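You operate a simulated robot arm through the tools that you are given. There is no shell and no other tool. Be economical: measure what you need, move in short steps, check, and stop when the job is done.

You run a simulated robot arm. Do the job below in one go: nothing can be reset, and whatever is moved stays where it is left.

Task
Put the 1.5 kg sack on the rest tray, wind it up to its mark and clamp it.
Fine: draw the tray well out for it and push it back in; both gates stay shut. Set down upright: what you pick out. Where these are worked on the way, their far stop is far enough and under half their travel is too little: rest tray.
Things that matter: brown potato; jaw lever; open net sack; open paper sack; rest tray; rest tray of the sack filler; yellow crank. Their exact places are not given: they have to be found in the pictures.

The check looks at the end state, three seconds after you hand in, the way a careful person would. Anything else that was tipped, shoved, dropped, spilled or broken makes it a failure.

Robot
A 6-joint arm with a fingered hand on a trunk, on a base that drives. Base frame: it is fixed to the floor where the robot stands at the start and does not move with it; the origin is under the middle of the robot, x ahead of it, y to its left, z up. Units: mm, degrees, N and s.
With the tool pointing down near the work surface it reaches from about 240 to 680 mm from the robot's upright axis, wherever it stands. Its first joint turns from -166.0 to 166.0 degrees. Places, roughly: jaw lever [1200, 100, 1100]; open net sack, open paper sack [1000, -750, 1000]; rest tray [1200, 0, 600]; rest tray of the sack filler [1200, -100, 600]; yellow crank [900, -200, 500]. Payload 4 kg.
The tool frame sits at the grasp point between the pads (the TCP): z along the fingers, y along the line on which they close. The tips reach 26 mm beyond it. Largest opening 148 mm; the body of the gripper starts 73 mm behind the TCP. The gripper is a hand of 3 fingers: y runs from the thumb to the fingers, the wrist lies at [0, 0, -239] in the tool frame, and closing takes about 1.5 s.
Orientation is that of the tool frame in the base frame, as [roll, pitch, yaw] about the fixed x, y, z axes, in that order (R = Rz(yaw) Ry(pitch) Rx(roll)). With the fingers straight down and closing along the base's y, the tool's x points along the base's -x, its y along +y and its z along -z.

Tools
- The arm moves only by the tool send_rows. Its argument "series" is text: rows parted by semicolons, each of 7 numbers parted by spaces: the shift along the tool's x, y, z in mm, then the turn, a rotation vector about the tool's x, y, z in degrees, then the closure, from 0 (fully open) to 1 (shut). In form: dx dy dz ax ay az claw; .... A call has 1 to 10 rows; each row shifts and turns the commanded pose from where the row before left it, along the tool's axes as they then stand. Rows are played at 5 a second. More than 50 mm and 8.6 degrees between two rows, or a gripper value outside its range, and nothing of the call is played. A pose out of reach is approached as far as the arm can. The call stops where the force on the tool passes 70 N (or 10 N more than at its start, if that is more) or the arm is blocked; 0.2 s more then pass. Each finger travels about 153 mm/s and halts on what it meets, pressing with about 22 N; the grip force reading is that of the motor and also rises with nothing between the fingers. The clock runs only during rows and for 0.2 s after the last one: add rows that do not move to give the fingers time. It gives the time, the measured TCP pose, the force on the tool (base axes), the opening and the grip force at its end, in the units of the frame above (readings bear some noise), with the torque about the TCP (base axes, N m) and any sound that the robot's microphone picked up.
- Cameras (640 x 400 px; columns grow to the right, rows downward): "scene" is now at [58.2, 165.1, 1425.5]; the picture's right is [-0.47, -0.88, 0.00], its down [-0.61, 0.33, -0.72] and it looks along [0.63, -0.34, -0.70] (base axes); focal length 280 px, centre (320, 200). "wrist" rides on the gripper at [68, -39, -90] in the tool frame; the picture's right is [0.50, 0.87, 0.00], its down [-0.66, 0.38, -0.65] and it looks along [-0.57, 0.33, 0.76] (tool axes); focal length 222 px, centre (320, 200).
- capture(camera): a new picture of that camera. It takes no simulated time.
- slide_trunk(by): slides the trunk up (or, below 0, down) by that many mm; the arm and the scene camera ride with it, the base frame stays. It gives what a move gives, with no picture.
- roll_base(legs): drives the robot by 1 to 6 legs, each [ahead, left, turn to the left] in mm, mm and degrees, along the robot's own axes; the way and the turn of a leg run together, so that a leg with both is an arc; at most 1500 mm and 180 degrees a leg. The arm and the cameras ride along, it lands a little off, and it stops where it bumps. It gives what a move gives.
- set_grasp(shape): the hand has 3 fingers and takes this shape, open, in about a second: jaw (thumb against the fingers, like two jaws); tri (thumb and two fingers); tip (a fingertip pinch); poke (one finger out to press); point (the index stretched); flat (the hand flat); cup (the hand cupped); fist (a fist). The gripper value then closes the fingers along that shape, each until it touches; the sizes above hold for jaw. It gives what a move gives, with no picture.
- head_to(pan, tilt): turns the head with the scene camera to pan (to the left, within 120 degrees either way) and tilt (down, from -29 to 69), counted from straight ahead of the robot. It gives what a move gives.
- measure_at(camera, pixels): for up to 12 pixels [column, row] of the newest picture of that camera ("zoom" is the newest enlarged one), the place [x, y, z] in the base frame of the surface seen there, good to about 3 mm, but the place of the scene camera against the robot may be out by one fixed shift of up to 25 mm in any direction. It takes no simulated time.
- enlarge(camera, box): a new picture of the part [left, top, right, bottom] of that camera's present view, enlarged. It takes no simulated time.
- job_done(): hands the job in; it is judged then, once.

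Go step by step. Measure first, check grasps and placings, and put right what went wrong. The budget is 80 turns and 48 pictures, counting those below and the enlarged ones. Unless the task says otherwise, let go and move clear before handing in.

The tools are called after ">>>" as name(argument=value, ...) on one line, values as JSON. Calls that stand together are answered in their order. send_rows: Moves the arm, as the interface text tells. Its arguments: {"type":"object","properties":{"series":{"type":"string"}},"required":["series"]} The other tools are called the same way: slide_trunk (by) slides the trunk up or down; set_grasp (shape) gives the hand a shape; roll_base (legs) drives the base; head_to (pan, tilt) turns the head that bears the scene camera; capture (camera) takes a picture; measure_at (camera, pixels) gives the place of the surface under pixels of a picture; enlarge (camera, box) takes an enlarged picture of a part of a camera's view; job_done () hands the job in.

At the start:

```text
t: 0.0
position: [491.6, 79.4, 830.5]
tcp_rot: [179.9, 0.0, 179.9]
force: [0.0, 0.3, 0.6]
moment: [-0.03, 0.02, 0.0]
finger_gap: 147.8
grip_force: 0.0
shape: jaw
trunk travel left (down, up): [-150.0, 167.0]
robot x, y, heading: [1.9, 0.9, 0.1]
head pan, tilt: [-28.3, 44.0]
```

scene: 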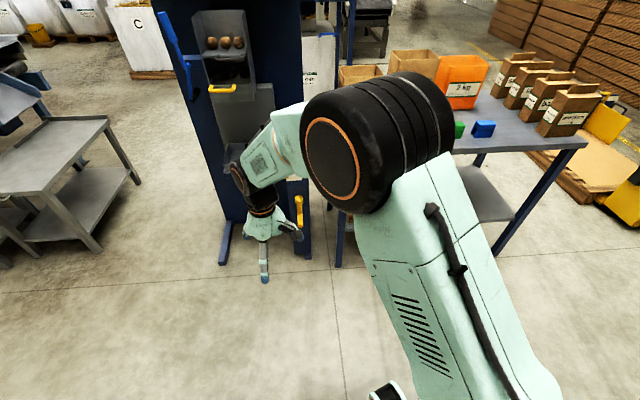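
wrist: 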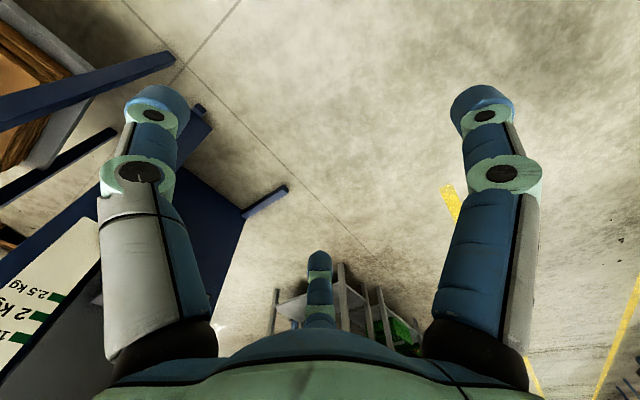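

The scene picture shows the blue filler machine at (230,120) with yellow handles and a table of sacks to the right, partly hidden by the arm. I'll take enlarged views of the machine and of the sacks.

>>> enlarge(camera="scene", box=[130, 0, 350, 280])

>>> enlarge(camera="scene", box=[330, 20, 640, 200])

```text
1.43 times, centred on (240, 140) of scene
```

zoom: 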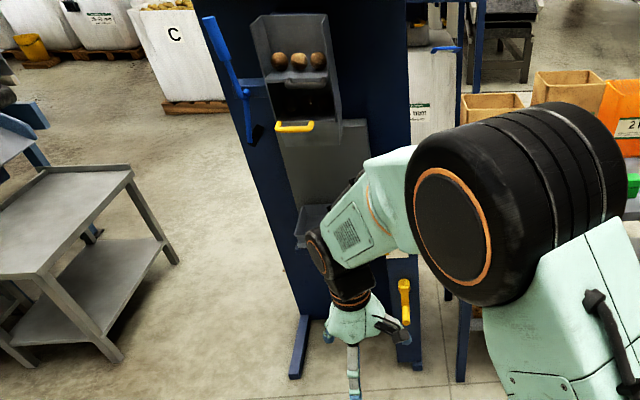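

```text
2.06 times, centred on (485, 110) of scene
```

zoom: 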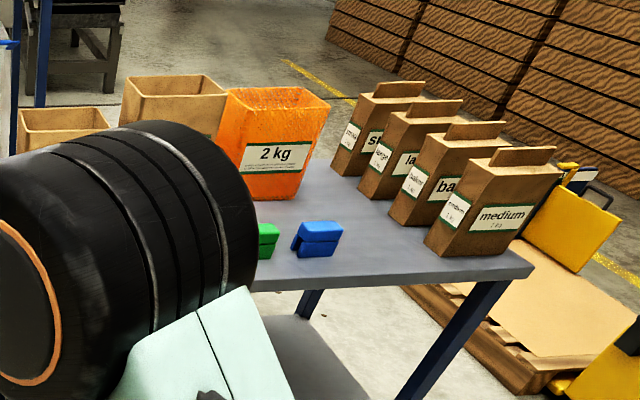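

The arm hides the left sacks. I'll measure the table and the machine from this zoom and the scene.

>>> measure_at(camera="scene", pixels=[[468, 148], [585, 142], [445, 100], [485, 120], [385, 72], [360, 78], [225, 88], [232, 110], [298, 208], [178, 50], [255, 100], [222, 262]])

>>> roll_base(legs=[[0, -600, 0]])

>>> head_to(pan=-15, tilt=35)

>>> capture(camera="scene")

```text
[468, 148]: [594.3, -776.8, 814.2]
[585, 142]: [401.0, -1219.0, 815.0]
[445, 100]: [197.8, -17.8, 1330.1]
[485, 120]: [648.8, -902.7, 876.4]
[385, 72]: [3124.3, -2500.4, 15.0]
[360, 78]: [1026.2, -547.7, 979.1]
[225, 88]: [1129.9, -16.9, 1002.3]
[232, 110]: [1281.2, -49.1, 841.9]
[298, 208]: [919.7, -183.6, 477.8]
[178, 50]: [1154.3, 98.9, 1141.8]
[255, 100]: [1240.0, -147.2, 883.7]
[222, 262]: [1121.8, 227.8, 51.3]
```

```text
t: 5.7
position: [492.3, -515.3, 829.4]
tcp_rot: [180.0, 0.0, 179.6]
force: [0.2, 0.5, 0.2]
moment: [0.01, 0.02, 0.0]
finger_gap: 147.9
grip_force: 0.1
shape: jaw
trunk travel left (down, up): [-150.0, 167.0]
robot x, y, heading: [-2.5, -592.6, -0.6]
head pan, tilt: [-28.3, 44.0]
```

```text
t: 6.4
position: [490.9, -516.0, 829.5]
tcp_rot: [180.0, 0.1, 179.7]
force: [0.1, 0.4, -1.6]
moment: [0.01, 0.03, 0.0]
finger_gap: 148.0
grip_force: 0.2
shape: jaw
trunk travel left (down, up): [-150.0, 167.0]
robot x, y, heading: [0.2, -589.6, -0.3]
head pan, tilt: [-15.0, 35.0]
```

```text
43 pictures are left
```

scene: 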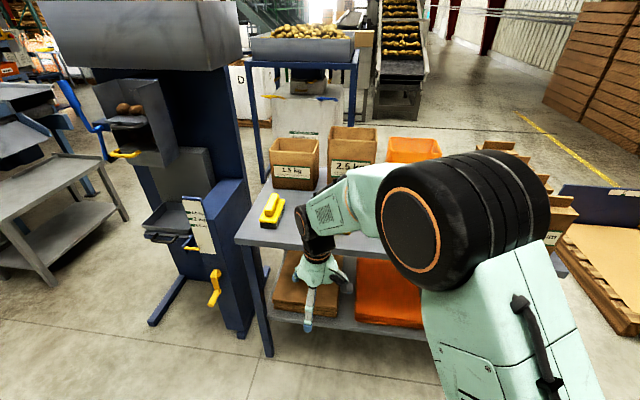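

The 1.5 kg paper sack seems to be at (295,165), the 2.5 kg at (352,150). I'll zoom in on the sacks and on the machine.

>>> enlarge(camera="scene", box=[240, 110, 420, 230])

>>> measure_at(camera="scene", pixels=[[272, 153], [313, 156], [300, 141], [319, 140], [294, 188], [275, 187], [311, 190], [333, 130], [245, 240], [290, 245], [272, 205], [335, 178]])

>>> enlarge(camera="scene", box=[50, 60, 260, 330])

```text
3.33 times, centred on (330, 170) of scene
```

zoom: 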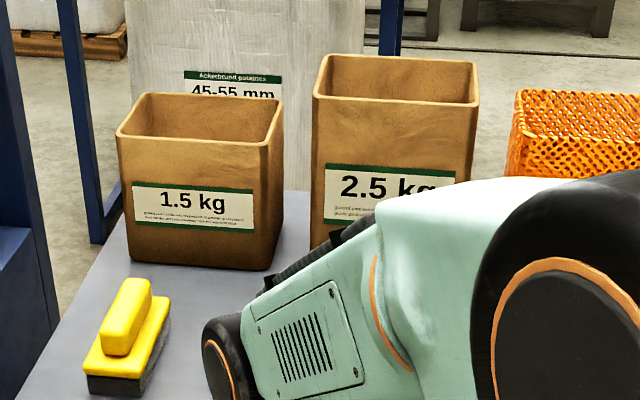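

```text
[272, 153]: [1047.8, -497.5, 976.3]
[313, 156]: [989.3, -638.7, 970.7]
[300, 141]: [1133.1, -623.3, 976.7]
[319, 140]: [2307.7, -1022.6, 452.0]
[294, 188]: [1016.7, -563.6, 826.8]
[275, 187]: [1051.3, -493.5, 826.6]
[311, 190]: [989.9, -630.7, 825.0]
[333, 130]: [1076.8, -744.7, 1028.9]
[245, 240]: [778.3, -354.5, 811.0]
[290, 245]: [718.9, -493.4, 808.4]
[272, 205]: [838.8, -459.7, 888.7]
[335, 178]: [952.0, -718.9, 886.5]
```

```text
1.48 times, centred on (155, 195) of scene
```

zoom: 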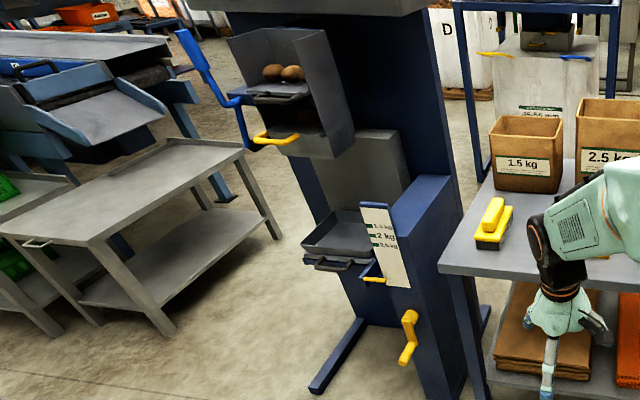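

The 1.5 kg paper sack is at zoom (200,180), and the scale with its 1.5/2/2.5 kg marks is on the machine. I'll zoom in more on the tray, scale and crank, and measure.

>>> enlarge(camera="scene", box=[130, 175, 258, 255])

>>> measure_at(camera="scene", pixels=[[279, 138], [318, 140], [295, 160], [290, 150], [143, 225], [184, 230], [165, 200], [165, 218], [160, 238], [192, 248], [214, 273], [214, 300]])

>>> enlarge(camera="scene", box=[50, 60, 210, 160])

```text
5.00 times, centred on (194, 215) of scene
```

zoom: 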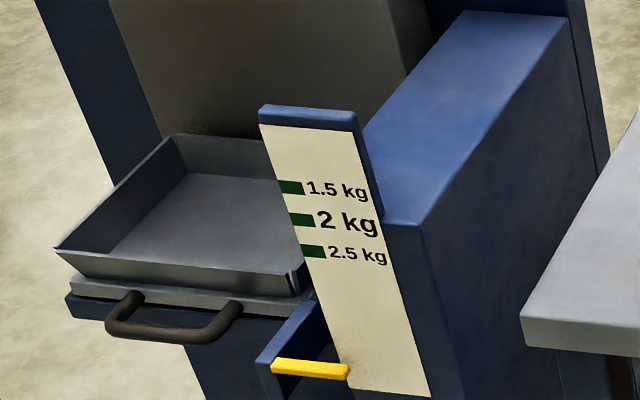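

```text
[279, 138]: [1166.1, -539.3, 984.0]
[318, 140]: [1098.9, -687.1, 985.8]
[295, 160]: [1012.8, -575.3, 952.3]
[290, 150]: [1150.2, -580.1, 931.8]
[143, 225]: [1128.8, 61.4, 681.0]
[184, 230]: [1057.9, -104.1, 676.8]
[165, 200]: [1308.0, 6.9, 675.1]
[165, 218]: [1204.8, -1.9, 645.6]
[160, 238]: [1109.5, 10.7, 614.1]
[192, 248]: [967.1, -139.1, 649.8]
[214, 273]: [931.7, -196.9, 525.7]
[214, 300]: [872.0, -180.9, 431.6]
```

```text
4.00 times, centred on (130, 110) of scene
```

zoom: 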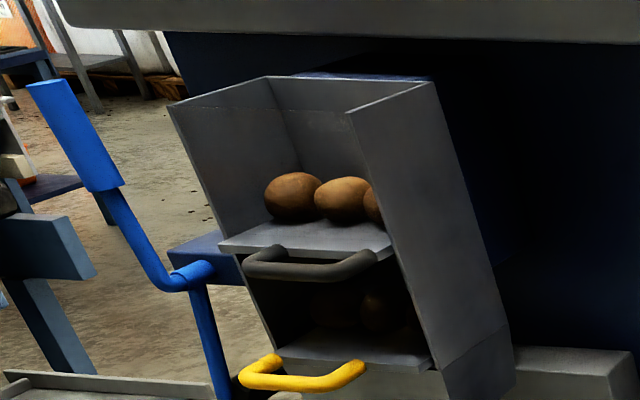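

Everything (machine, table, sacks) stands yawed about -23°; the tray's front edge runs from (1129,61) to (1058,-104) at z≈680, and the yellow pointer is below the 2.5 kg mark. I'll draw the tray first, so I'll drive to face the machine squarely.

>>> roll_base(legs=[[0, 761, 0], [0, 0, -22.7], [510, 223, 0]])

>>> head_to(pan=0, tilt=40)

>>> capture(camera="scene")

>>> capture(camera="wrist")

```text
t: 17.4
position: [1044.7, 38.0, 830.5]
tcp_rot: [-179.9, 0.0, 156.5]
force: [-0.1, 0.8, 0.5]
moment: [-0.03, -0.01, 0.01]
finger_gap: 147.9
grip_force: 0.1
shape: jaw
trunk travel left (down, up): [-150.0, 167.0]
robot x, y, heading: [564.8, 162.8, -23.5]
head pan, tilt: [-15.0, 35.0]
```

```text
t: 18.2
position: [1043.3, 38.0, 830.9]
tcp_rot: [179.9, 0.1, 156.4]
force: [-0.6, -0.6, -0.4]
moment: [0.01, 0.02, 0.01]
finger_gap: 147.9
grip_force: 0.1
shape: jaw
trunk travel left (down, up): [-150.0, 167.0]
robot x, y, heading: [559.6, 163.5, -23.5]
head pan, tilt: [0.0, 40.0]
```

```text
38 pictures are left
```

scene: 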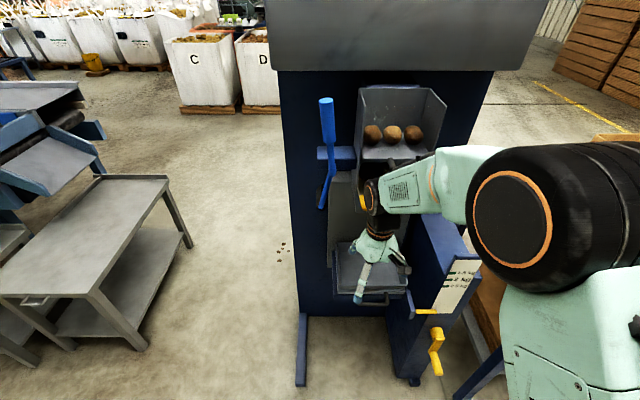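

```text
37 pictures are left
```

wrist: 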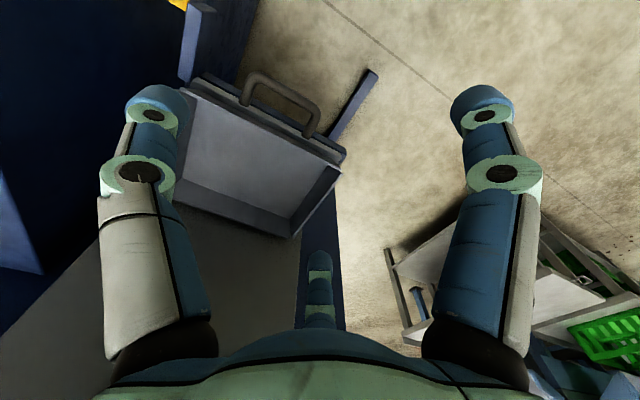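

The wrist camera sees the tray and its handle (bar about (283,87)); the scene camera shows it at (370,300). I'll measure with both to calibrate the scene shift.

>>> measure_at(camera="wrist", pixels=[[283, 86], [261, 75], [308, 100], [246, 95], [310, 128], [345, 150], [192, 82], [294, 235], [230, 140], [300, 95], [200, 93], [335, 165]])

>>> enlarge(camera="scene", box=[310, 230, 490, 390])

>>> measure_at(camera="scene", pixels=[[335, 296], [407, 296], [338, 292], [421, 312], [455, 271], [450, 279], [445, 286], [437, 335], [437, 368], [326, 100], [322, 200], [336, 245]])

```text
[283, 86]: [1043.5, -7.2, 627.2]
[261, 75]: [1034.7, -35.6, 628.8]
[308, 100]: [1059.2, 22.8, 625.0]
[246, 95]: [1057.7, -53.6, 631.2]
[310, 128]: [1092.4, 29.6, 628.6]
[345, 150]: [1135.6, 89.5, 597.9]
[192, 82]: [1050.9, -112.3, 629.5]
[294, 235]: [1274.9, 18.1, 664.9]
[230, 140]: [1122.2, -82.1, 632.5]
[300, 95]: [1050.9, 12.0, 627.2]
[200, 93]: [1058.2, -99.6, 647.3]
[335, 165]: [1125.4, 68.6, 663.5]
```

```text
2.50 times, centred on (400, 310) of scene
```

zoom: 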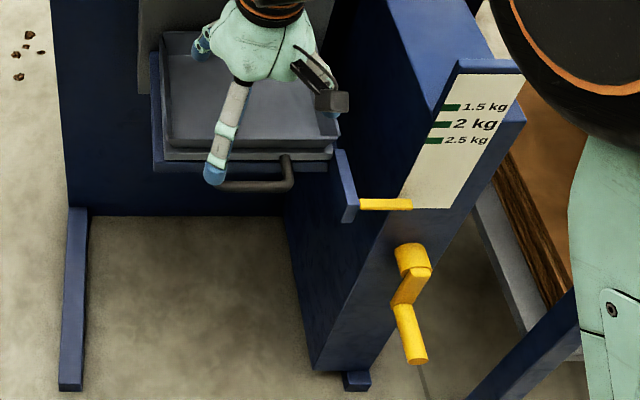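

```text
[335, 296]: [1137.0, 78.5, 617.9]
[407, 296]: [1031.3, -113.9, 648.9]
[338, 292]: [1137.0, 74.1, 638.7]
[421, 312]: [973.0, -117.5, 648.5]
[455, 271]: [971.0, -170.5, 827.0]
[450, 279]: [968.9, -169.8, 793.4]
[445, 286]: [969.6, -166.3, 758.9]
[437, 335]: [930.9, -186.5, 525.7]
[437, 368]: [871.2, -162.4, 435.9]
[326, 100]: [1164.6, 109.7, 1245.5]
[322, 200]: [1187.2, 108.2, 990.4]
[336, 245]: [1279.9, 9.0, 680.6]
```

The handle bar's middle is at (1043.5,-7,627) by the wrist camera, about 45 mm proud of the tray; the marks are at z≈827/793/759 and the pointer at ≈648. I'll turn the hand -90° about its own axis so the thumb can go behind the bar.

>>> send_rows(series="0 0 0 0 0 -8.5 0;0 0 0 0 0 -8.5 0;0 0 0 0 0 -8.5 0;0 0 0 0 0 -8.5 0;0 0 0 0 0 -8.5 0;0 0 0 0 0 -8.5 0;0 0 0 0 0 -8.5 0;0 0 0 0 0 -8.5 0;0 0 0 0 0 -8.5 0;0 0 0 0 0 -8.5 0")

>>> send_rows(series="0 0 0 0 0 -5.5 0;0 0 0 0 0 0 0;0 0 0 0 0 0 0")

>>> capture(camera="wrist")

>>> capture(camera="scene")

```text
t: 20.4
position: [1044.4, 36.6, 831.0]
tcp_rot: [-179.8, 0.0, -118.4]
force: [0.1, 0.3, 0.5]
moment: [-0.01, -0.02, 0.01]
finger_gap: 148.1
grip_force: 0.0
shape: jaw
trunk travel left (down, up): [-150.0, 167.0]
robot x, y, heading: [562.3, 161.3, -23.4]
head pan, tilt: [0.0, 40.0]
```

```text
t: 21.2
position: [1044.2, 36.9, 830.3]
tcp_rot: [-180.0, 0.0, -112.9]
force: [0.5, 0.2, -0.8]
moment: [0.01, -0.03, 0.02]
finger_gap: 148.0
grip_force: 0.2
shape: jaw
trunk travel left (down, up): [-150.0, 167.0]
robot x, y, heading: [562.6, 162.6, -23.6]
head pan, tilt: [0.0, 40.0]
```

```text
35 pictures are left
```

wrist: 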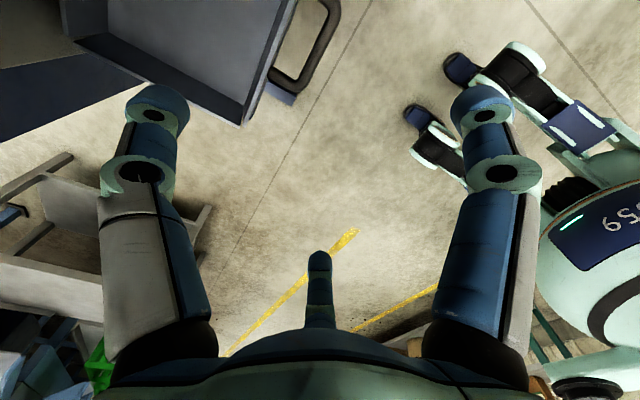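

```text
34 pictures are left
```

scene: 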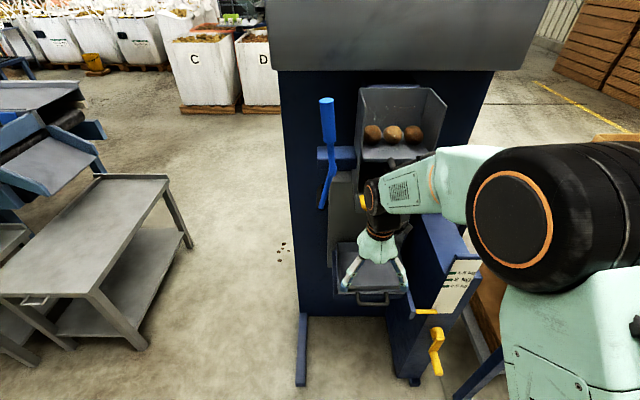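

The hand is turned so tool x points right along the handle and the thumb points to the machine; its fingers straddle wide, so the thumb alone will hook the bar. I'll go above the bar with a partial closure and descend to just above it.

>>> send_rows(series="20 -8 0 0 0 0 0.4;21 -8.6 0 0 0 0 0.75;0 0 40 0 0 0 0.75;0 0 40 0 0 0 0.75;0 0 40 0 0 0 0.75;0 0 30 0 0 0 0.75;0 0 0 0 0 0 0.75;0 0 0 0 0 0 0.75")

>>> capture(camera="wrist")

>>> enlarge(camera="scene", box=[310, 230, 470, 330])

```text
t: 23.0
position: [1046.0, 5.1, 679.8]
tcp_rot: [-179.9, -0.5, -113.2]
force: [-0.1, 0.3, 0.3]
moment: [0.0, -0.01, -0.01]
finger_gap: 37.4
grip_force: 0.0
shape: jaw
out of reach, approached as far as the arm can: row 2
trunk travel left (down, up): [-150.0, 167.0]
robot x, y, heading: [562.4, 161.4, -23.6]
head pan, tilt: [0.0, 40.0]
```

```text
33 pictures are left
```

wrist: 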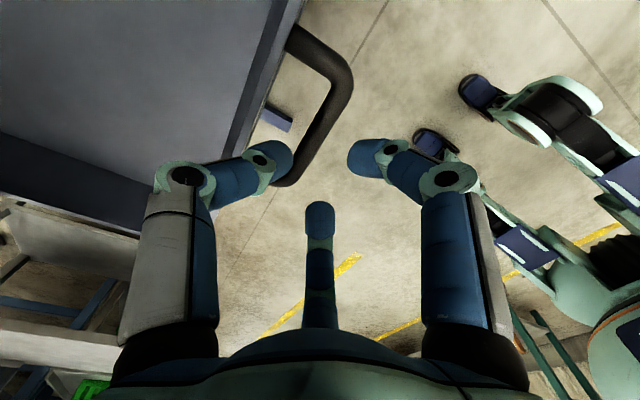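

```text
4.00 times, centred on (390, 280) of scene
```

zoom: 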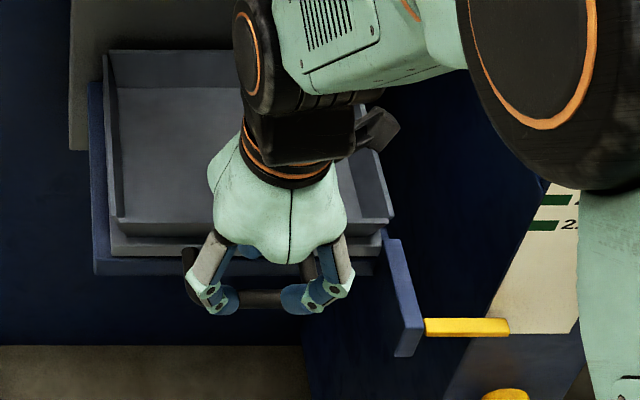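

The gap is 37 mm with the thumb computed at f≈985 (bar 958–970, tray front ≈1005), so it should drop into the handle gap. I'll go down 58 mm and look.

>>> send_rows(series="0 0 20 0 0 0 0.75;0 0 20 0 0 0 0.75;0 0 18 0 0 0 0.75;0 0 0 0 0 0 0.75")

>>> capture(camera="wrist")

```text
t: 23.6
position: [1047.0, 5.0, 650.0]
tcp_rot: [-179.3, -0.3, -113.3]
force: [-29.6, 10.8, 45.4]
moment: [-0.96, -2.33, -0.02]
finger_gap: 32.4
grip_force: 0.0
shape: jaw
trunk travel left (down, up): [-150.0, 167.0]
robot x, y, heading: [560.1, 161.3, -23.6]
head pan, tilt: [0.0, 40.0]
stopped in row 3: the force on the tool passed its limit at 85 N (the readings are from after the stop); the commanded pose is now the measured one
```

```text
31 pictures are left
```

wrist: 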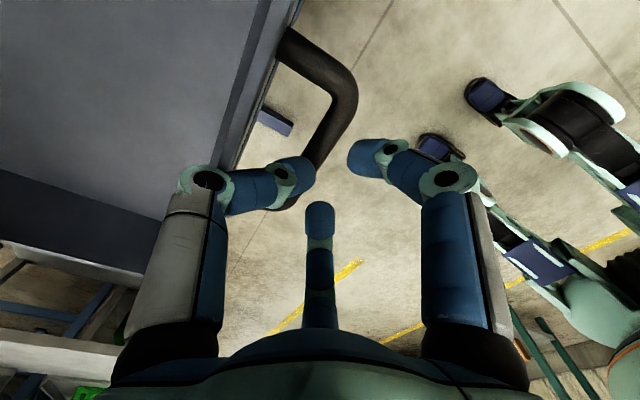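

The thumb's bent knuckle hit the tray's rim (force back along -f), so that closure is too curled. I'll rise, open to 0.25 where the thumb's last link is near vertical, and move back so the thumb sits over the gap.

>>> send_rows(series="0 0 -30 0 0 0 0.75;0 0 -30 0 0 0 0.6;0 20 0 0 0 0 0.4;0 22 0 0 0 0 0.25;0 0 20 0 0 0 0.25;0 0 25 0 0 0 0.25;0 0 0 0 0 0 0.25;0 0 0 0 0 0 0.25")

>>> capture(camera="wrist")

```text
t: 25.4
position: [1010.1, 20.5, 662.6]
tcp_rot: [-179.6, -0.4, -113.1]
force: [-0.2, 0.5, 0.0]
moment: [0.01, 0.01, 0.01]
finger_gap: 110.7
grip_force: 0.2
shape: jaw
trunk travel left (down, up): [-150.0, 167.0]
robot x, y, heading: [561.6, 163.1, -23.4]
head pan, tilt: [0.0, 40.0]
```

```text
30 pictures are left
```

wrist: 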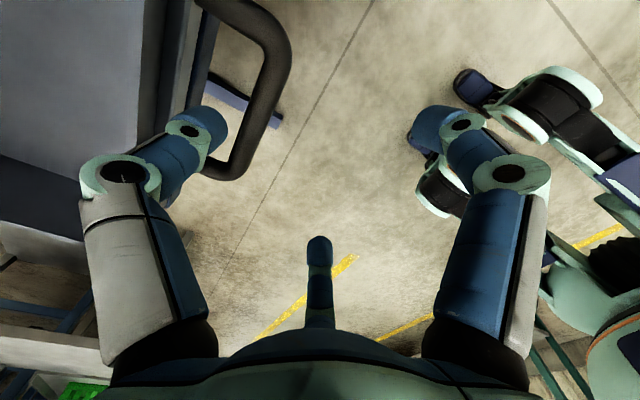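

The thumb is over the gap but close to the handle's left leg (215,170). I'll measure bar, rim and thumb knuckle in this wrist picture.

>>> measure_at(camera="wrist", pixels=[[275, 45], [268, 70], [245, 150], [190, 60], [200, 35], [160, 60], [125, 172], [190, 130], [212, 125], [222, 168], [165, 180], [90, 180]])

```text
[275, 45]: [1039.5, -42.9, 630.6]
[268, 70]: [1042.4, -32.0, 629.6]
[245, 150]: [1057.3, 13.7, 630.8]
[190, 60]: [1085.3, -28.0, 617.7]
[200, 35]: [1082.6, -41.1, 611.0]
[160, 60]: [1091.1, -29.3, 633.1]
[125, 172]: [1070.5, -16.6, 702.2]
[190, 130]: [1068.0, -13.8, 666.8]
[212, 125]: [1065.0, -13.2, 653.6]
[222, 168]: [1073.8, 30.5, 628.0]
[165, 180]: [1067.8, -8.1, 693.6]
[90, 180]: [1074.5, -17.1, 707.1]
```

The thumb sits at f≈986 between bar (f≈971) and tray front (f≈1010–1016), centred lengthwise. I'll lower 34 mm into the gap.

>>> send_rows(series="0 0 17 0 0 0 0.25;0 0 17 0 0 0 0.25;0 0 0 0 0 0 0.25")

>>> capture(camera="wrist")

```text
t: 26.2
position: [1012.1, 21.6, 627.3]
tcp_rot: [-179.6, -0.4, -113.1]
force: [-0.2, 0.1, 0.7]
moment: [0.0, -0.02, 0.02]
finger_gap: 110.9
grip_force: 0.1
shape: jaw
trunk travel left (down, up): [-150.0, 167.0]
robot x, y, heading: [559.4, 163.5, -23.4]
head pan, tilt: [0.0, 40.0]
```

```text
29 pictures are left
```

wrist: 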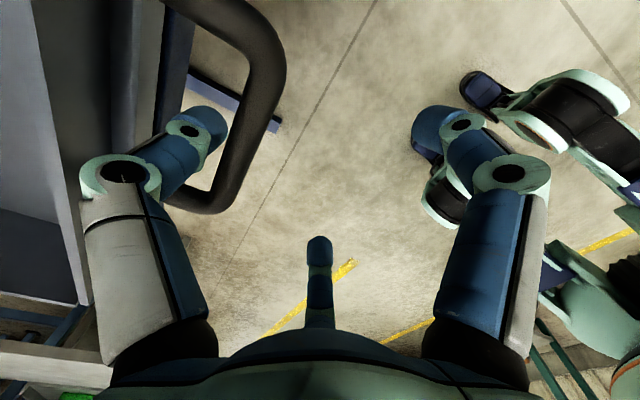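

The thumb is in the handle gap with no contact force. I'll pull back along -f in 20 mm rows until the stop.

>>> send_rows(series="0 15 0 0 0 0 0.25;0 15 0 0 0 0 0.25;0 20 0 0 0 0 0.25;0 20 0 0 0 0 0.25;0 20 0 0 0 0 0.25;0 20 0 0 0 0 0.25;0 0 0 0 0 0 0.25")

>>> capture(camera="scene")

```text
t: 27.8
position: [909.9, 64.8, 626.2]
tcp_rot: [-179.6, -0.4, -113.2]
force: [0.7, -1.6, 0.1]
moment: [0.01, -0.04, 0.0]
finger_gap: 110.7
grip_force: 0.0
shape: jaw
trunk travel left (down, up): [-150.0, 167.0]
robot x, y, heading: [559.6, 161.7, -23.5]
head pan, tilt: [0.0, 40.0]
```

```text
28 pictures are left
```

scene: 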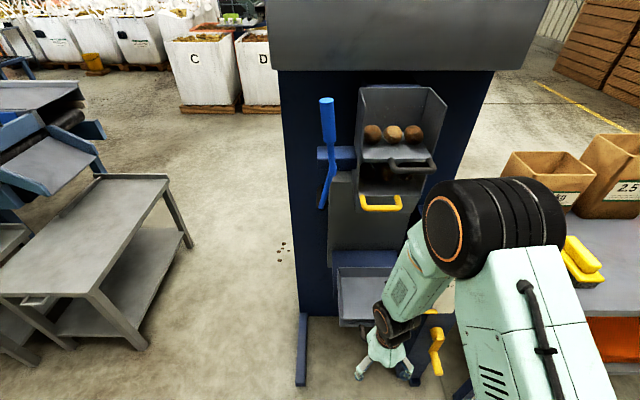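

The tray is coming out (front edge now at row ~325), with little force. I'll keep pulling to the stop.

>>> send_rows(series="0 15 0 0 0 0 0.25;0 15 0 0 0 0 0.25;0 15 0 0 0 0 0.25;0 15 0 0 0 0 0.25;0 15 0 0 0 0 0.25;0 15 0 0 0 0 0.25;0 0 0 0 0 0 0.25")

>>> capture(camera="wrist")

```text
t: 29.4
position: [842.2, 91.6, 625.7]
tcp_rot: [-179.5, -0.5, -113.2]
force: [2.4, 0.3, 0.5]
moment: [0.01, -0.03, 0.09]
finger_gap: 110.9
grip_force: 0.0
shape: jaw
out of reach, approached as far as the arm can: row 3, 4, 5
trunk travel left (down, up): [-150.0, 167.0]
robot x, y, heading: [563.1, 164.0, -23.3]
head pan, tilt: [0.0, 40.0]
```

```text
27 pictures are left
```

wrist: 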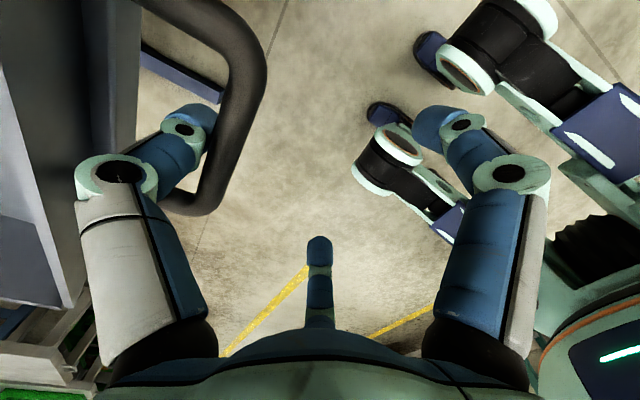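

Out about 170 mm; the arm is at its near reach. I'll back the base by 25 mm to see whether the tray has more travel.

>>> roll_base(legs=[[-25, 0, 0]])

>>> measure_at(camera="wrist", pixels=[[262, 60], [245, 120], [120, 40]])

```text
t: 30.2
position: [817.8, 101.6, 626.4]
tcp_rot: [-179.5, -0.4, -113.4]
force: [-0.1, 0.2, -0.6]
moment: [-0.01, -0.03, 0.02]
finger_gap: 110.8
grip_force: 0.0
shape: jaw
trunk travel left (down, up): [-150.0, 167.0]
robot x, y, heading: [535.1, 171.9, -23.6]
head pan, tilt: [0.0, 40.0]
```

```text
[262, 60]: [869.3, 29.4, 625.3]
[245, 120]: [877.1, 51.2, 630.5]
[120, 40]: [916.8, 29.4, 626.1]
```

It moved freely to about 200 mm out. I'll back off another 60 mm.

>>> roll_base(legs=[[-60, 0, 0]])

>>> capture(camera="wrist")

>>> capture(camera="scene")

```text
t: 31.2
position: [771.9, 122.2, 627.7]
tcp_rot: [-178.6, -0.6, -113.3]
force: [39.4, -17.4, 27.4]
moment: [-1.1, -2.59, 0.04]
finger_gap: 120.3
grip_force: 0.1
shape: jaw
trunk travel left (down, up): [-150.0, 167.0]
robot x, y, heading: [485.3, 196.2, -23.5]
head pan, tilt: [0.0, 40.0]
```

```text
26 pictures are left
```

wrist: 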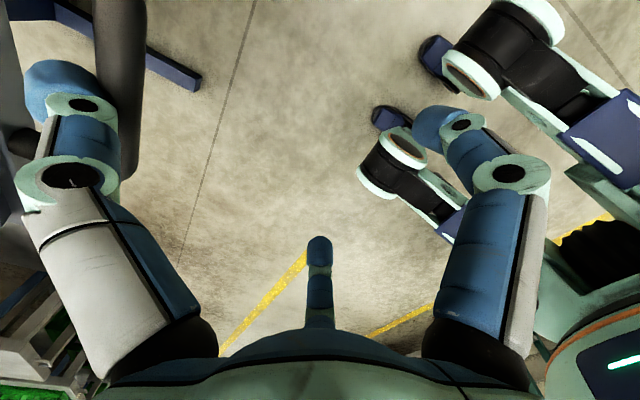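

```text
25 pictures are left
```

scene: 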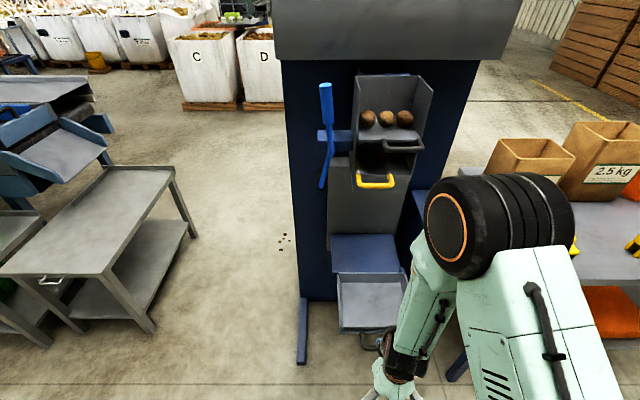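

Force 43 N: the tray is at its far stop. I'll relieve the thumb and lift out, then measure the tray.

>>> send_rows(series="0 -12 0 0 0 0 0.25;0 -10 0 0 0 0 0.25;0 0 -25 0 0 0 0.25;0 0 -40 0 0 0 0.25;0 0 -40 0 0 0 0.25;0 0 -40 0 0 0 0.1;0 0 -40 0 0 0 0;0 0 0 0 0 0 0")

>>> capture(camera="wrist")

>>> measure_at(camera="scene", pixels=[[335, 273], [403, 276], [341, 328], [370, 300], [370, 275], [340, 280], [368, 255], [365, 181], [535, 148], [482, 175]])

```text
t: 33.0
position: [787.2, 117.4, 812.6]
tcp_rot: [-178.6, -0.5, -113.3]
force: [0.4, -0.5, -0.8]
moment: [0.0, 0.01, 0.04]
finger_gap: 147.9
grip_force: 0.0
shape: jaw
trunk travel left (down, up): [-150.0, 167.0]
robot x, y, heading: [483.9, 194.7, -23.8]
head pan, tilt: [0.0, 40.0]
```

```text
24 pictures are left
```

wrist: 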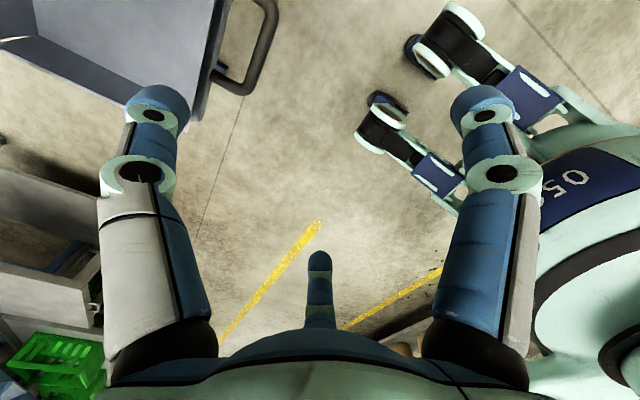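

```text
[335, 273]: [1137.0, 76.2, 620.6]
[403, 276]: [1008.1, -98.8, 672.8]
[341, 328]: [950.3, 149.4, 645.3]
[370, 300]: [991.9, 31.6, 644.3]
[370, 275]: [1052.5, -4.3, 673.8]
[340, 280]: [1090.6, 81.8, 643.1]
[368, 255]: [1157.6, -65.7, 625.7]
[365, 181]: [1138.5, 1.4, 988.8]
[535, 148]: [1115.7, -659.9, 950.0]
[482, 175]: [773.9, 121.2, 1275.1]
```

The tray is out with its floor at z≈644 spanning about f 817–967, l 305–505. Now the sack: I'll raise the trunk and measure the robot's own feet in the wrist picture for clearance.

>>> measure_at(camera="wrist", pixels=[[412, 50], [372, 100], [440, 50], [450, 10], [390, 130], [180, 70], [265, 60], [100, 45], [40, 20], [205, 20]])

>>> slide_trunk(by=160)

>>> roll_base(legs=[[0, -530, 0.5]])

>>> capture(camera="scene")

```text
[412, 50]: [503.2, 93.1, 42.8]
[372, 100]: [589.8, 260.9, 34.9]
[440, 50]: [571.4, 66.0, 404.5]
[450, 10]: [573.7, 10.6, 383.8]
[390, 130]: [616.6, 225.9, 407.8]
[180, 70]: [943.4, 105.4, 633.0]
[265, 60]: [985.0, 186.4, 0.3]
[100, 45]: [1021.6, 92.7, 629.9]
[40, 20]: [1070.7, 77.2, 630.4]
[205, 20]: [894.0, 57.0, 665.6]
```

```text
t: 34.8
position: [786.8, 116.7, 972.8]
tcp_rot: [-178.7, -0.5, -113.4]
force: [-0.1, 0.9, -0.4]
moment: [-0.01, 0.0, 0.02]
finger_gap: 147.8
grip_force: 0.1
shape: jaw
trunk travel left (down, up): [-310.0, 7.0]
robot x, y, heading: [484.9, 195.4, -23.9]
head pan, tilt: [0.0, 40.0]
```

```text
t: 40.0
position: [574.1, -373.4, 972.9]
tcp_rot: [-178.7, -0.4, -113.1]
force: [0.5, -0.9, -0.6]
moment: [0.01, -0.02, 0.03]
finger_gap: 147.9
grip_force: 0.0
shape: jaw
trunk travel left (down, up): [-310.0, 7.0]
robot x, y, heading: [271.2, -296.5, -23.4]
head pan, tilt: [0.0, 40.0]
```

```text
23 pictures are left
```

scene: 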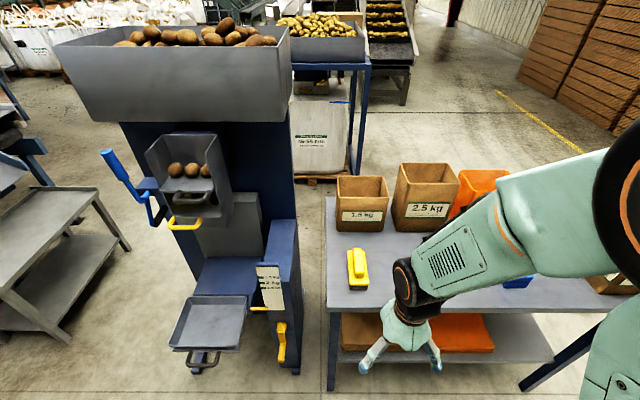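

Clear view now: tray out at (210,325), 1.5 kg sack at (362,205). I'll measure the sack's corners, the tray's corners and the scale.

>>> measure_at(camera="scene", pixels=[[338, 199], [384, 198], [387, 178], [339, 178], [337, 228], [382, 230], [398, 194], [362, 222], [408, 189], [355, 280]])

>>> enlarge(camera="scene", box=[140, 240, 300, 380])

>>> measure_at(camera="zoom", pixels=[[230, 155], [365, 155], [150, 280], [320, 305], [240, 220], [400, 85], [400, 105], [400, 135], [395, 193], [420, 230], [418, 330], [250, 100]])

```text
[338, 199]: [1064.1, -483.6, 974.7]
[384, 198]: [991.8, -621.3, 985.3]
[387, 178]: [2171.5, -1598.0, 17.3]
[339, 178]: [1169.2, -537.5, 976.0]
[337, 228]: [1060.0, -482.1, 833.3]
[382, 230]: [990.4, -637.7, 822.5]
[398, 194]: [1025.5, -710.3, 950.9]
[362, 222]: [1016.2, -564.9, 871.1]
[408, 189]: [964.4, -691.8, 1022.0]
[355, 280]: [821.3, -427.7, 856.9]
```

```text
2.86 times, centred on (220, 310) of scene
```

zoom: 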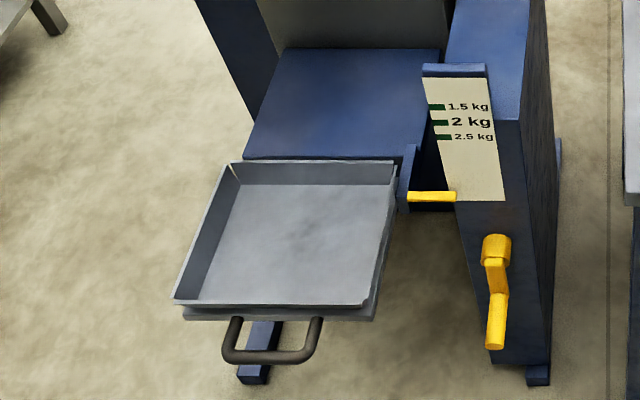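

```text
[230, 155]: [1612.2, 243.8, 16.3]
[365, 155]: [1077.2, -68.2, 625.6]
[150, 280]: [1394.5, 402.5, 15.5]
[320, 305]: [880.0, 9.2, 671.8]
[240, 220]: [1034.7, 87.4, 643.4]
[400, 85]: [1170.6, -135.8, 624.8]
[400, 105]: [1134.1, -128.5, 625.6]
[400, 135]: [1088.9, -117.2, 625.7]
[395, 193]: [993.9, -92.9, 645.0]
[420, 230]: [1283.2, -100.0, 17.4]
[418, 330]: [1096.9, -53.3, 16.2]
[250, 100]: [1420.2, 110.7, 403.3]
```

The sack's front face is at about f≈1163, l from -32 to -202, rim z≈975 (scene reads ~14 mm high). I'll pinch its front wall, thumb inside: raise, drive 275 ahead, and look with the wrist camera.

>>> send_rows(series="0 0 -35 0 0 0 0;0 0 -35 0 0 0 0;0 -40 0 0 0 0 0;0 -40 0 0 0 0 0;0 -20 0 0 0 0 0.2;0 0 0 0 0 0 0.3")

>>> roll_base(legs=[[275, 0, 0.3]])

>>> capture(camera="wrist")

```text
t: 41.4
position: [666.0, -411.4, 1044.3]
tcp_rot: [-178.6, -0.5, -113.1]
force: [-0.7, -0.3, 0.7]
moment: [-0.02, -0.01, -0.01]
finger_gap: 104.0
grip_force: 0.1
shape: jaw
trunk travel left (down, up): [-310.0, 7.0]
robot x, y, heading: [266.4, -295.9, -23.2]
head pan, tilt: [0.0, 40.0]
```

```text
t: 43.3
position: [915.9, -519.6, 1043.2]
tcp_rot: [-178.7, -0.6, -112.9]
force: [-0.4, 0.6, -0.1]
moment: [-0.01, 0.03, -0.01]
finger_gap: 103.8
grip_force: 0.1
shape: jaw
trunk travel left (down, up): [-310.0, 7.0]
robot x, y, heading: [520.8, -402.0, -23.4]
head pan, tilt: [0.0, 40.0]
```

```text
21 pictures are left
```

wrist: 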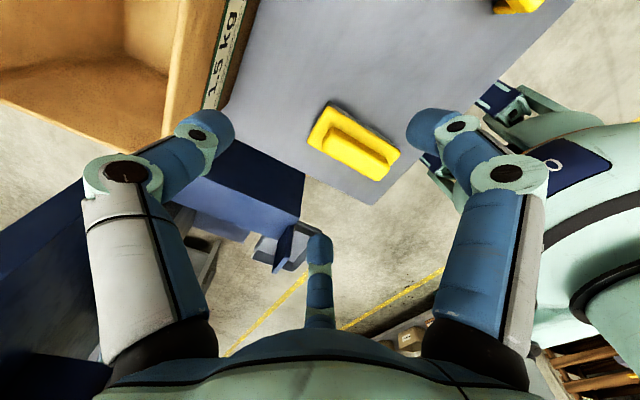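

The wrist view shows the sack's open top at upper left with the front wall's rim from (215,0) to (165,135). I'll measure it.

>>> measure_at(camera="wrist", pixels=[[205, 20], [198, 50], [185, 85], [208, 45], [175, 60], [165, 130], [100, 140], [20, 105], [225, 60], [60, 80]])

```text
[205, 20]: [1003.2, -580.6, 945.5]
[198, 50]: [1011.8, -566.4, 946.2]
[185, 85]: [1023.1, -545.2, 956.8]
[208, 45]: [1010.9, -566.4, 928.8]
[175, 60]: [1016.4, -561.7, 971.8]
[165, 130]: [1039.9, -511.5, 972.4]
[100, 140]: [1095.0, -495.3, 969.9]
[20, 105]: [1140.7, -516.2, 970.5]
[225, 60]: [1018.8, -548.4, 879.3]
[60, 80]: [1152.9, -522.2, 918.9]
```

Front wall rim is at f≈1155, z≈972, left face l≈-30. I'll move forward 109 mm at this height, then down 50 and look.

>>> send_rows(series="0 -30 0 0 0 0 0.3;0 -40 0 0 0 0 0.3;0 -39 0 0 0 0 0.3;0 0 25 0 0 0 0.3;0 0 25 0 0 0 0.3;0 0 0 0 0 0 0.3")

>>> capture(camera="wrist")

```text
t: 44.7
position: [1017.1, -561.3, 995.6]
tcp_rot: [-178.6, -0.9, -113.1]
force: [-0.8, 0.8, 0.0]
moment: [-0.01, 0.01, 0.0]
finger_gap: 104.0
grip_force: 0.0
shape: jaw
trunk travel left (down, up): [-310.0, 7.0]
robot x, y, heading: [520.5, -405.7, -23.1]
head pan, tilt: [0.0, 40.0]
```

```text
20 pictures are left
```

wrist: 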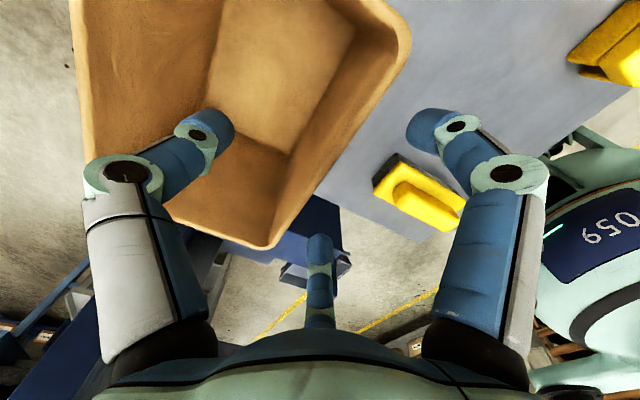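

The thumb is over the sack's inside and both fingers outside the front wall. I'll measure the rim corners to know the sack's offset from the TCP, then lower 42 mm.

>>> measure_at(camera="wrist", pixels=[[403, 35], [380, 90], [320, 175], [272, 243], [250, 240], [85, 40], [90, 90], [190, 220], [395, 15]])

>>> send_rows(series="0 0 21 0 0 0 0.3;0 0 21 0 0 0 0.3;0 0 0 0 0 0 0.3")

```text
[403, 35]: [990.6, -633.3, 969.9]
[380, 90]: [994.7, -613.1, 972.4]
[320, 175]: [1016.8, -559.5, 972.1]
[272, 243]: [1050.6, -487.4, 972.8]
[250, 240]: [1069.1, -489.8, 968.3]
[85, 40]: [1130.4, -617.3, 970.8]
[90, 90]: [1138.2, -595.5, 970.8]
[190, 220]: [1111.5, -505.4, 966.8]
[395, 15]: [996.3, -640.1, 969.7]
```

```text
t: 45.5
position: [1019.0, -561.9, 953.9]
tcp_rot: [-178.5, -0.8, -113.2]
force: [-0.4, 0.0, 0.2]
moment: [-0.06, -0.02, 0.0]
finger_gap: 104.1
grip_force: 0.1
shape: jaw
trunk travel left (down, up): [-310.0, 7.0]
robot x, y, heading: [520.0, -405.3, -23.2]
head pan, tilt: [0.0, 40.0]
```

Sack spans l -202…-32 and f 1154…1282; the wall is between thumb and fingers. Closing now.

>>> send_rows(series="0 0 0 0 0 0 0.6;0 0 0 0 0 0 0.85;0 0 0 0 0 0 1;0 0 0 0 0 0 1;0 0 0 0 0 0 1;0 0 0 0 0 0 1;0 0 0 0 0 0 1;0 0 0 0 0 0 1")

>>> send_rows(series="0 0 -10 0 0 0 1;0 0 -15 0 0 0 1;0 0 0 0 0 0 1")

>>> capture(camera="wrist")

```text
t: 47.3
position: [1018.9, -562.2, 953.1]
tcp_rot: [-178.5, -0.8, -113.3]
force: [0.6, 0.8, -0.2]
moment: [-0.01, -0.02, 0.01]
finger_gap: 5.5
grip_force: 21.7
shape: jaw
trunk travel left (down, up): [-310.0, 7.0]
robot x, y, heading: [521.8, -400.2, -23.5]
head pan, tilt: [0.0, 40.0]
```

```text
t: 48.1
position: [1018.9, -562.2, 979.0]
tcp_rot: [-178.5, -0.8, -113.3]
force: [0.8, -0.4, 0.1]
moment: [-0.01, 0.02, -0.01]
finger_gap: 5.2
grip_force: 22.3
shape: jaw
trunk travel left (down, up): [-310.0, 7.0]
robot x, y, heading: [519.5, -401.5, -23.3]
head pan, tilt: [0.0, 40.0]
```

```text
19 pictures are left
```

wrist: 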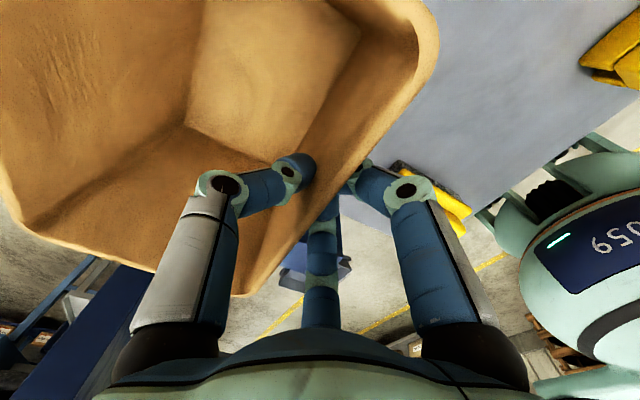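

Grip on a 5 mm wall at 22 N. I'll check the rim height now to see whether it rose, then lift more and look with the scene camera.

>>> measure_at(camera="wrist", pixels=[[425, 60], [380, 130], [255, 290], [20, 220], [10, 190]])

>>> send_rows(series="0 0 -25 0 0 0 1;0 0 -25 0 0 0 1;0 0 0 0 0 0 1")

>>> capture(camera="scene")

```text
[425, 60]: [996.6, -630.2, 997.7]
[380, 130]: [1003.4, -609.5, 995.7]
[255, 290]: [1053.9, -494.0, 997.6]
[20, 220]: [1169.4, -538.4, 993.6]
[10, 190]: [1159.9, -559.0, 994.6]
```

```text
t: 48.9
position: [1016.9, -561.3, 1031.3]
tcp_rot: [-178.4, -1.0, -113.3]
force: [-0.1, -0.4, -0.9]
moment: [0.01, 0.04, 0.01]
finger_gap: 5.2
grip_force: 22.1
shape: jaw
trunk travel left (down, up): [-310.0, 7.0]
robot x, y, heading: [524.0, -403.4, -23.3]
head pan, tilt: [0.0, 40.0]
```

```text
18 pictures are left
```

scene: 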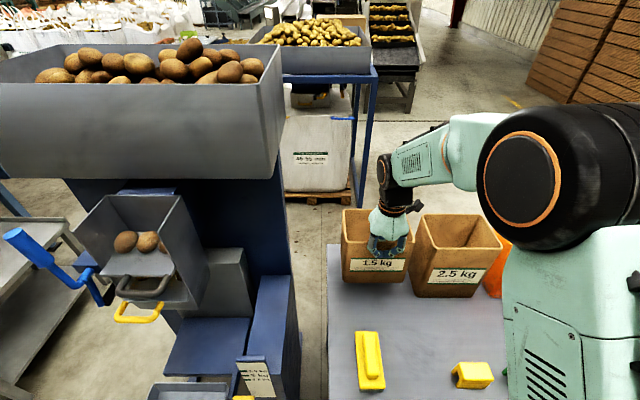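

The rim rose with the hand (≈997), so the sack hangs upright in the grip. I'll raise a bit, back out, then drive left to in front of the tray.

>>> send_rows(series="0 0 -30 0 0 0 1;0 0 0 0 0 0 1")

>>> roll_base(legs=[[-455, 0, 0], [0, 525, 0.3]])

>>> head_to(pan=-5, tilt=50)

>>> capture(camera="scene")

```text
t: 49.5
position: [1016.2, -560.9, 1057.8]
tcp_rot: [-178.5, -0.9, -113.4]
force: [-0.3, -0.7, -0.1]
moment: [-0.04, 0.02, 0.03]
finger_gap: 5.2
grip_force: 22.0
shape: jaw
trunk travel left (down, up): [-310.0, 7.0]
robot x, y, heading: [522.7, -402.2, -23.2]
head pan, tilt: [0.0, 40.0]
```

```text
t: 57.0
position: [793.8, 112.2, 1058.6]
tcp_rot: [-178.6, -1.0, -112.2]
force: [0.6, 0.5, -1.6]
moment: [0.0, 0.02, -0.01]
finger_gap: 5.4
grip_force: 22.1
shape: jaw
trunk travel left (down, up): [-310.0, 7.0]
robot x, y, heading: [296.6, 259.5, -22.0]
head pan, tilt: [0.0, 40.0]
```

```text
t: 57.7
position: [794.7, 113.8, 1059.1]
tcp_rot: [-178.4, -1.0, -112.3]
force: [0.2, 0.7, -0.3]
moment: [0.02, -0.02, 0.01]
finger_gap: 5.3
grip_force: 22.5
shape: jaw
trunk travel left (down, up): [-310.0, 7.0]
robot x, y, heading: [302.0, 258.7, -21.9]
head pan, tilt: [-5.0, 50.0]
```

```text
17 pictures are left
```

scene: 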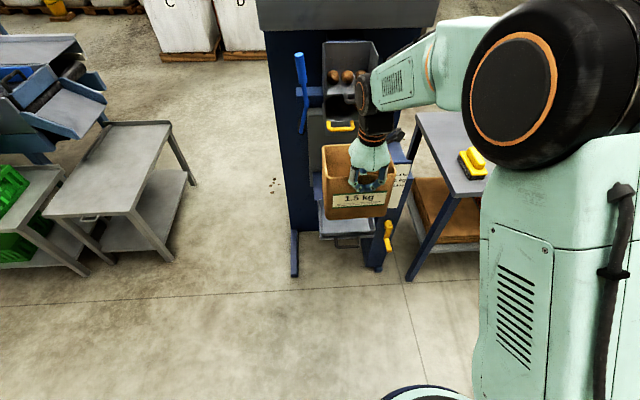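

The sack hangs in front of the tray, upright. I'll lower the trunk 160 and drive forward so the sack's centre (TCP f+61) comes over the tray's centre (f≈881, l≈402).

>>> slide_trunk(by=-160)

>>> roll_base(legs=[[132, -16, -0.7]])

>>> enlarge(camera="scene", box=[270, 150, 430, 310])

>>> capture(camera="wrist")

```text
t: 59.5
position: [795.8, 112.3, 899.1]
tcp_rot: [-178.5, -1.0, -112.2]
force: [0.2, 0.5, 0.0]
moment: [0.02, 0.02, 0.02]
finger_gap: 5.2
grip_force: 21.6
shape: jaw
trunk travel left (down, up): [-150.0, 167.0]
robot x, y, heading: [295.7, 257.9, -22.0]
head pan, tilt: [-5.0, 50.0]
```

```text
t: 60.8
position: [907.6, 41.7, 898.7]
tcp_rot: [-178.6, -1.0, -112.9]
force: [0.0, 0.4, -0.5]
moment: [0.02, 0.09, -0.04]
finger_gap: 5.2
grip_force: 22.2
shape: jaw
trunk travel left (down, up): [-150.0, 167.0]
robot x, y, heading: [410.5, 196.8, -22.9]
head pan, tilt: [-5.0, 50.0]
```

```text
2.50 times, centred on (350, 230) of scene
```

zoom: 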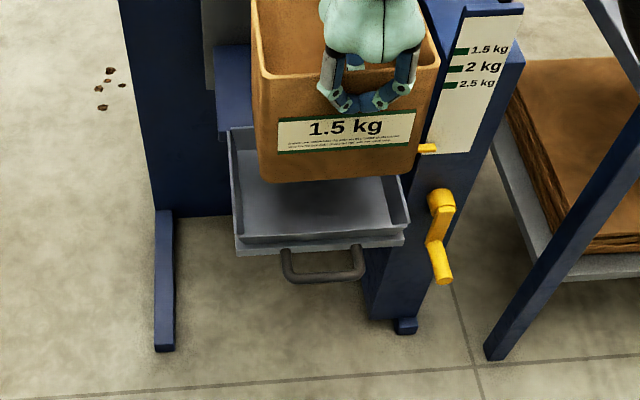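

```text
15 pictures are left
```

wrist: 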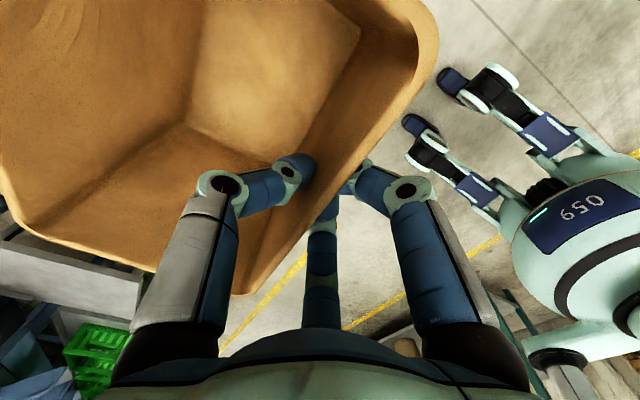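

The 1.5 kg sack hovers above the tray. I'll measure tray rim and sack bottom in the same zoom for relative alignment.

>>> measure_at(camera="zoom", pixels=[[262, 172], [410, 168], [335, 178], [240, 233], [402, 222], [320, 235], [320, 220], [232, 150], [245, 200], [395, 200], [300, 205], [407, 190]])

```text
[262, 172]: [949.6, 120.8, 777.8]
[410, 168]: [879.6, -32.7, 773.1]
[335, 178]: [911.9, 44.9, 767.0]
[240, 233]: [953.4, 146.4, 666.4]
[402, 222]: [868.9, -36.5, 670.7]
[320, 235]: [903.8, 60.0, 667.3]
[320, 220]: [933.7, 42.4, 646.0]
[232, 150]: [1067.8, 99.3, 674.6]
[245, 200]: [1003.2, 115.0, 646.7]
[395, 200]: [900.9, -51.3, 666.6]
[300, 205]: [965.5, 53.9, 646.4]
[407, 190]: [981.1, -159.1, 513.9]
```

Relative to the tray (interior l≈310–498, f≈812–967) the sack (l 312–481, f from 822) needs +8 left and ~+4 ahead. I'll shift and lower 102 mm.

>>> send_rows(series="-8 -4 0 0 0 0 1;0 0 25 0 0 0 1;0 0 25 0 0 0 1;0 0 25 0 0 0 1;0 0 15 0 0 0 1;0 0 12 0 0 0 1;0 0 0 0 0 0 1")

>>> enlarge(camera="scene", box=[290, 170, 410, 290])

```text
t: 62.4
position: [915.1, 46.2, 796.1]
tcp_rot: [-178.5, -1.0, -112.9]
force: [-0.4, 0.2, -0.2]
moment: [-0.01, 0.06, 0.02]
finger_gap: 5.6
grip_force: 22.0
shape: jaw
trunk travel left (down, up): [-150.0, 167.0]
robot x, y, heading: [411.4, 197.5, -22.6]
head pan, tilt: [-5.0, 50.0]
```

```text
3.33 times, centred on (350, 230) of scene
```

zoom: 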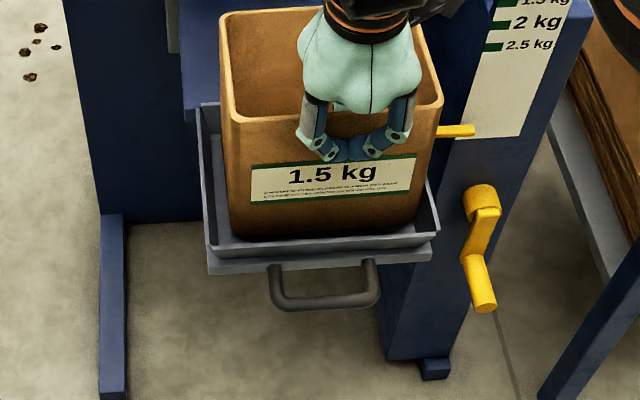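

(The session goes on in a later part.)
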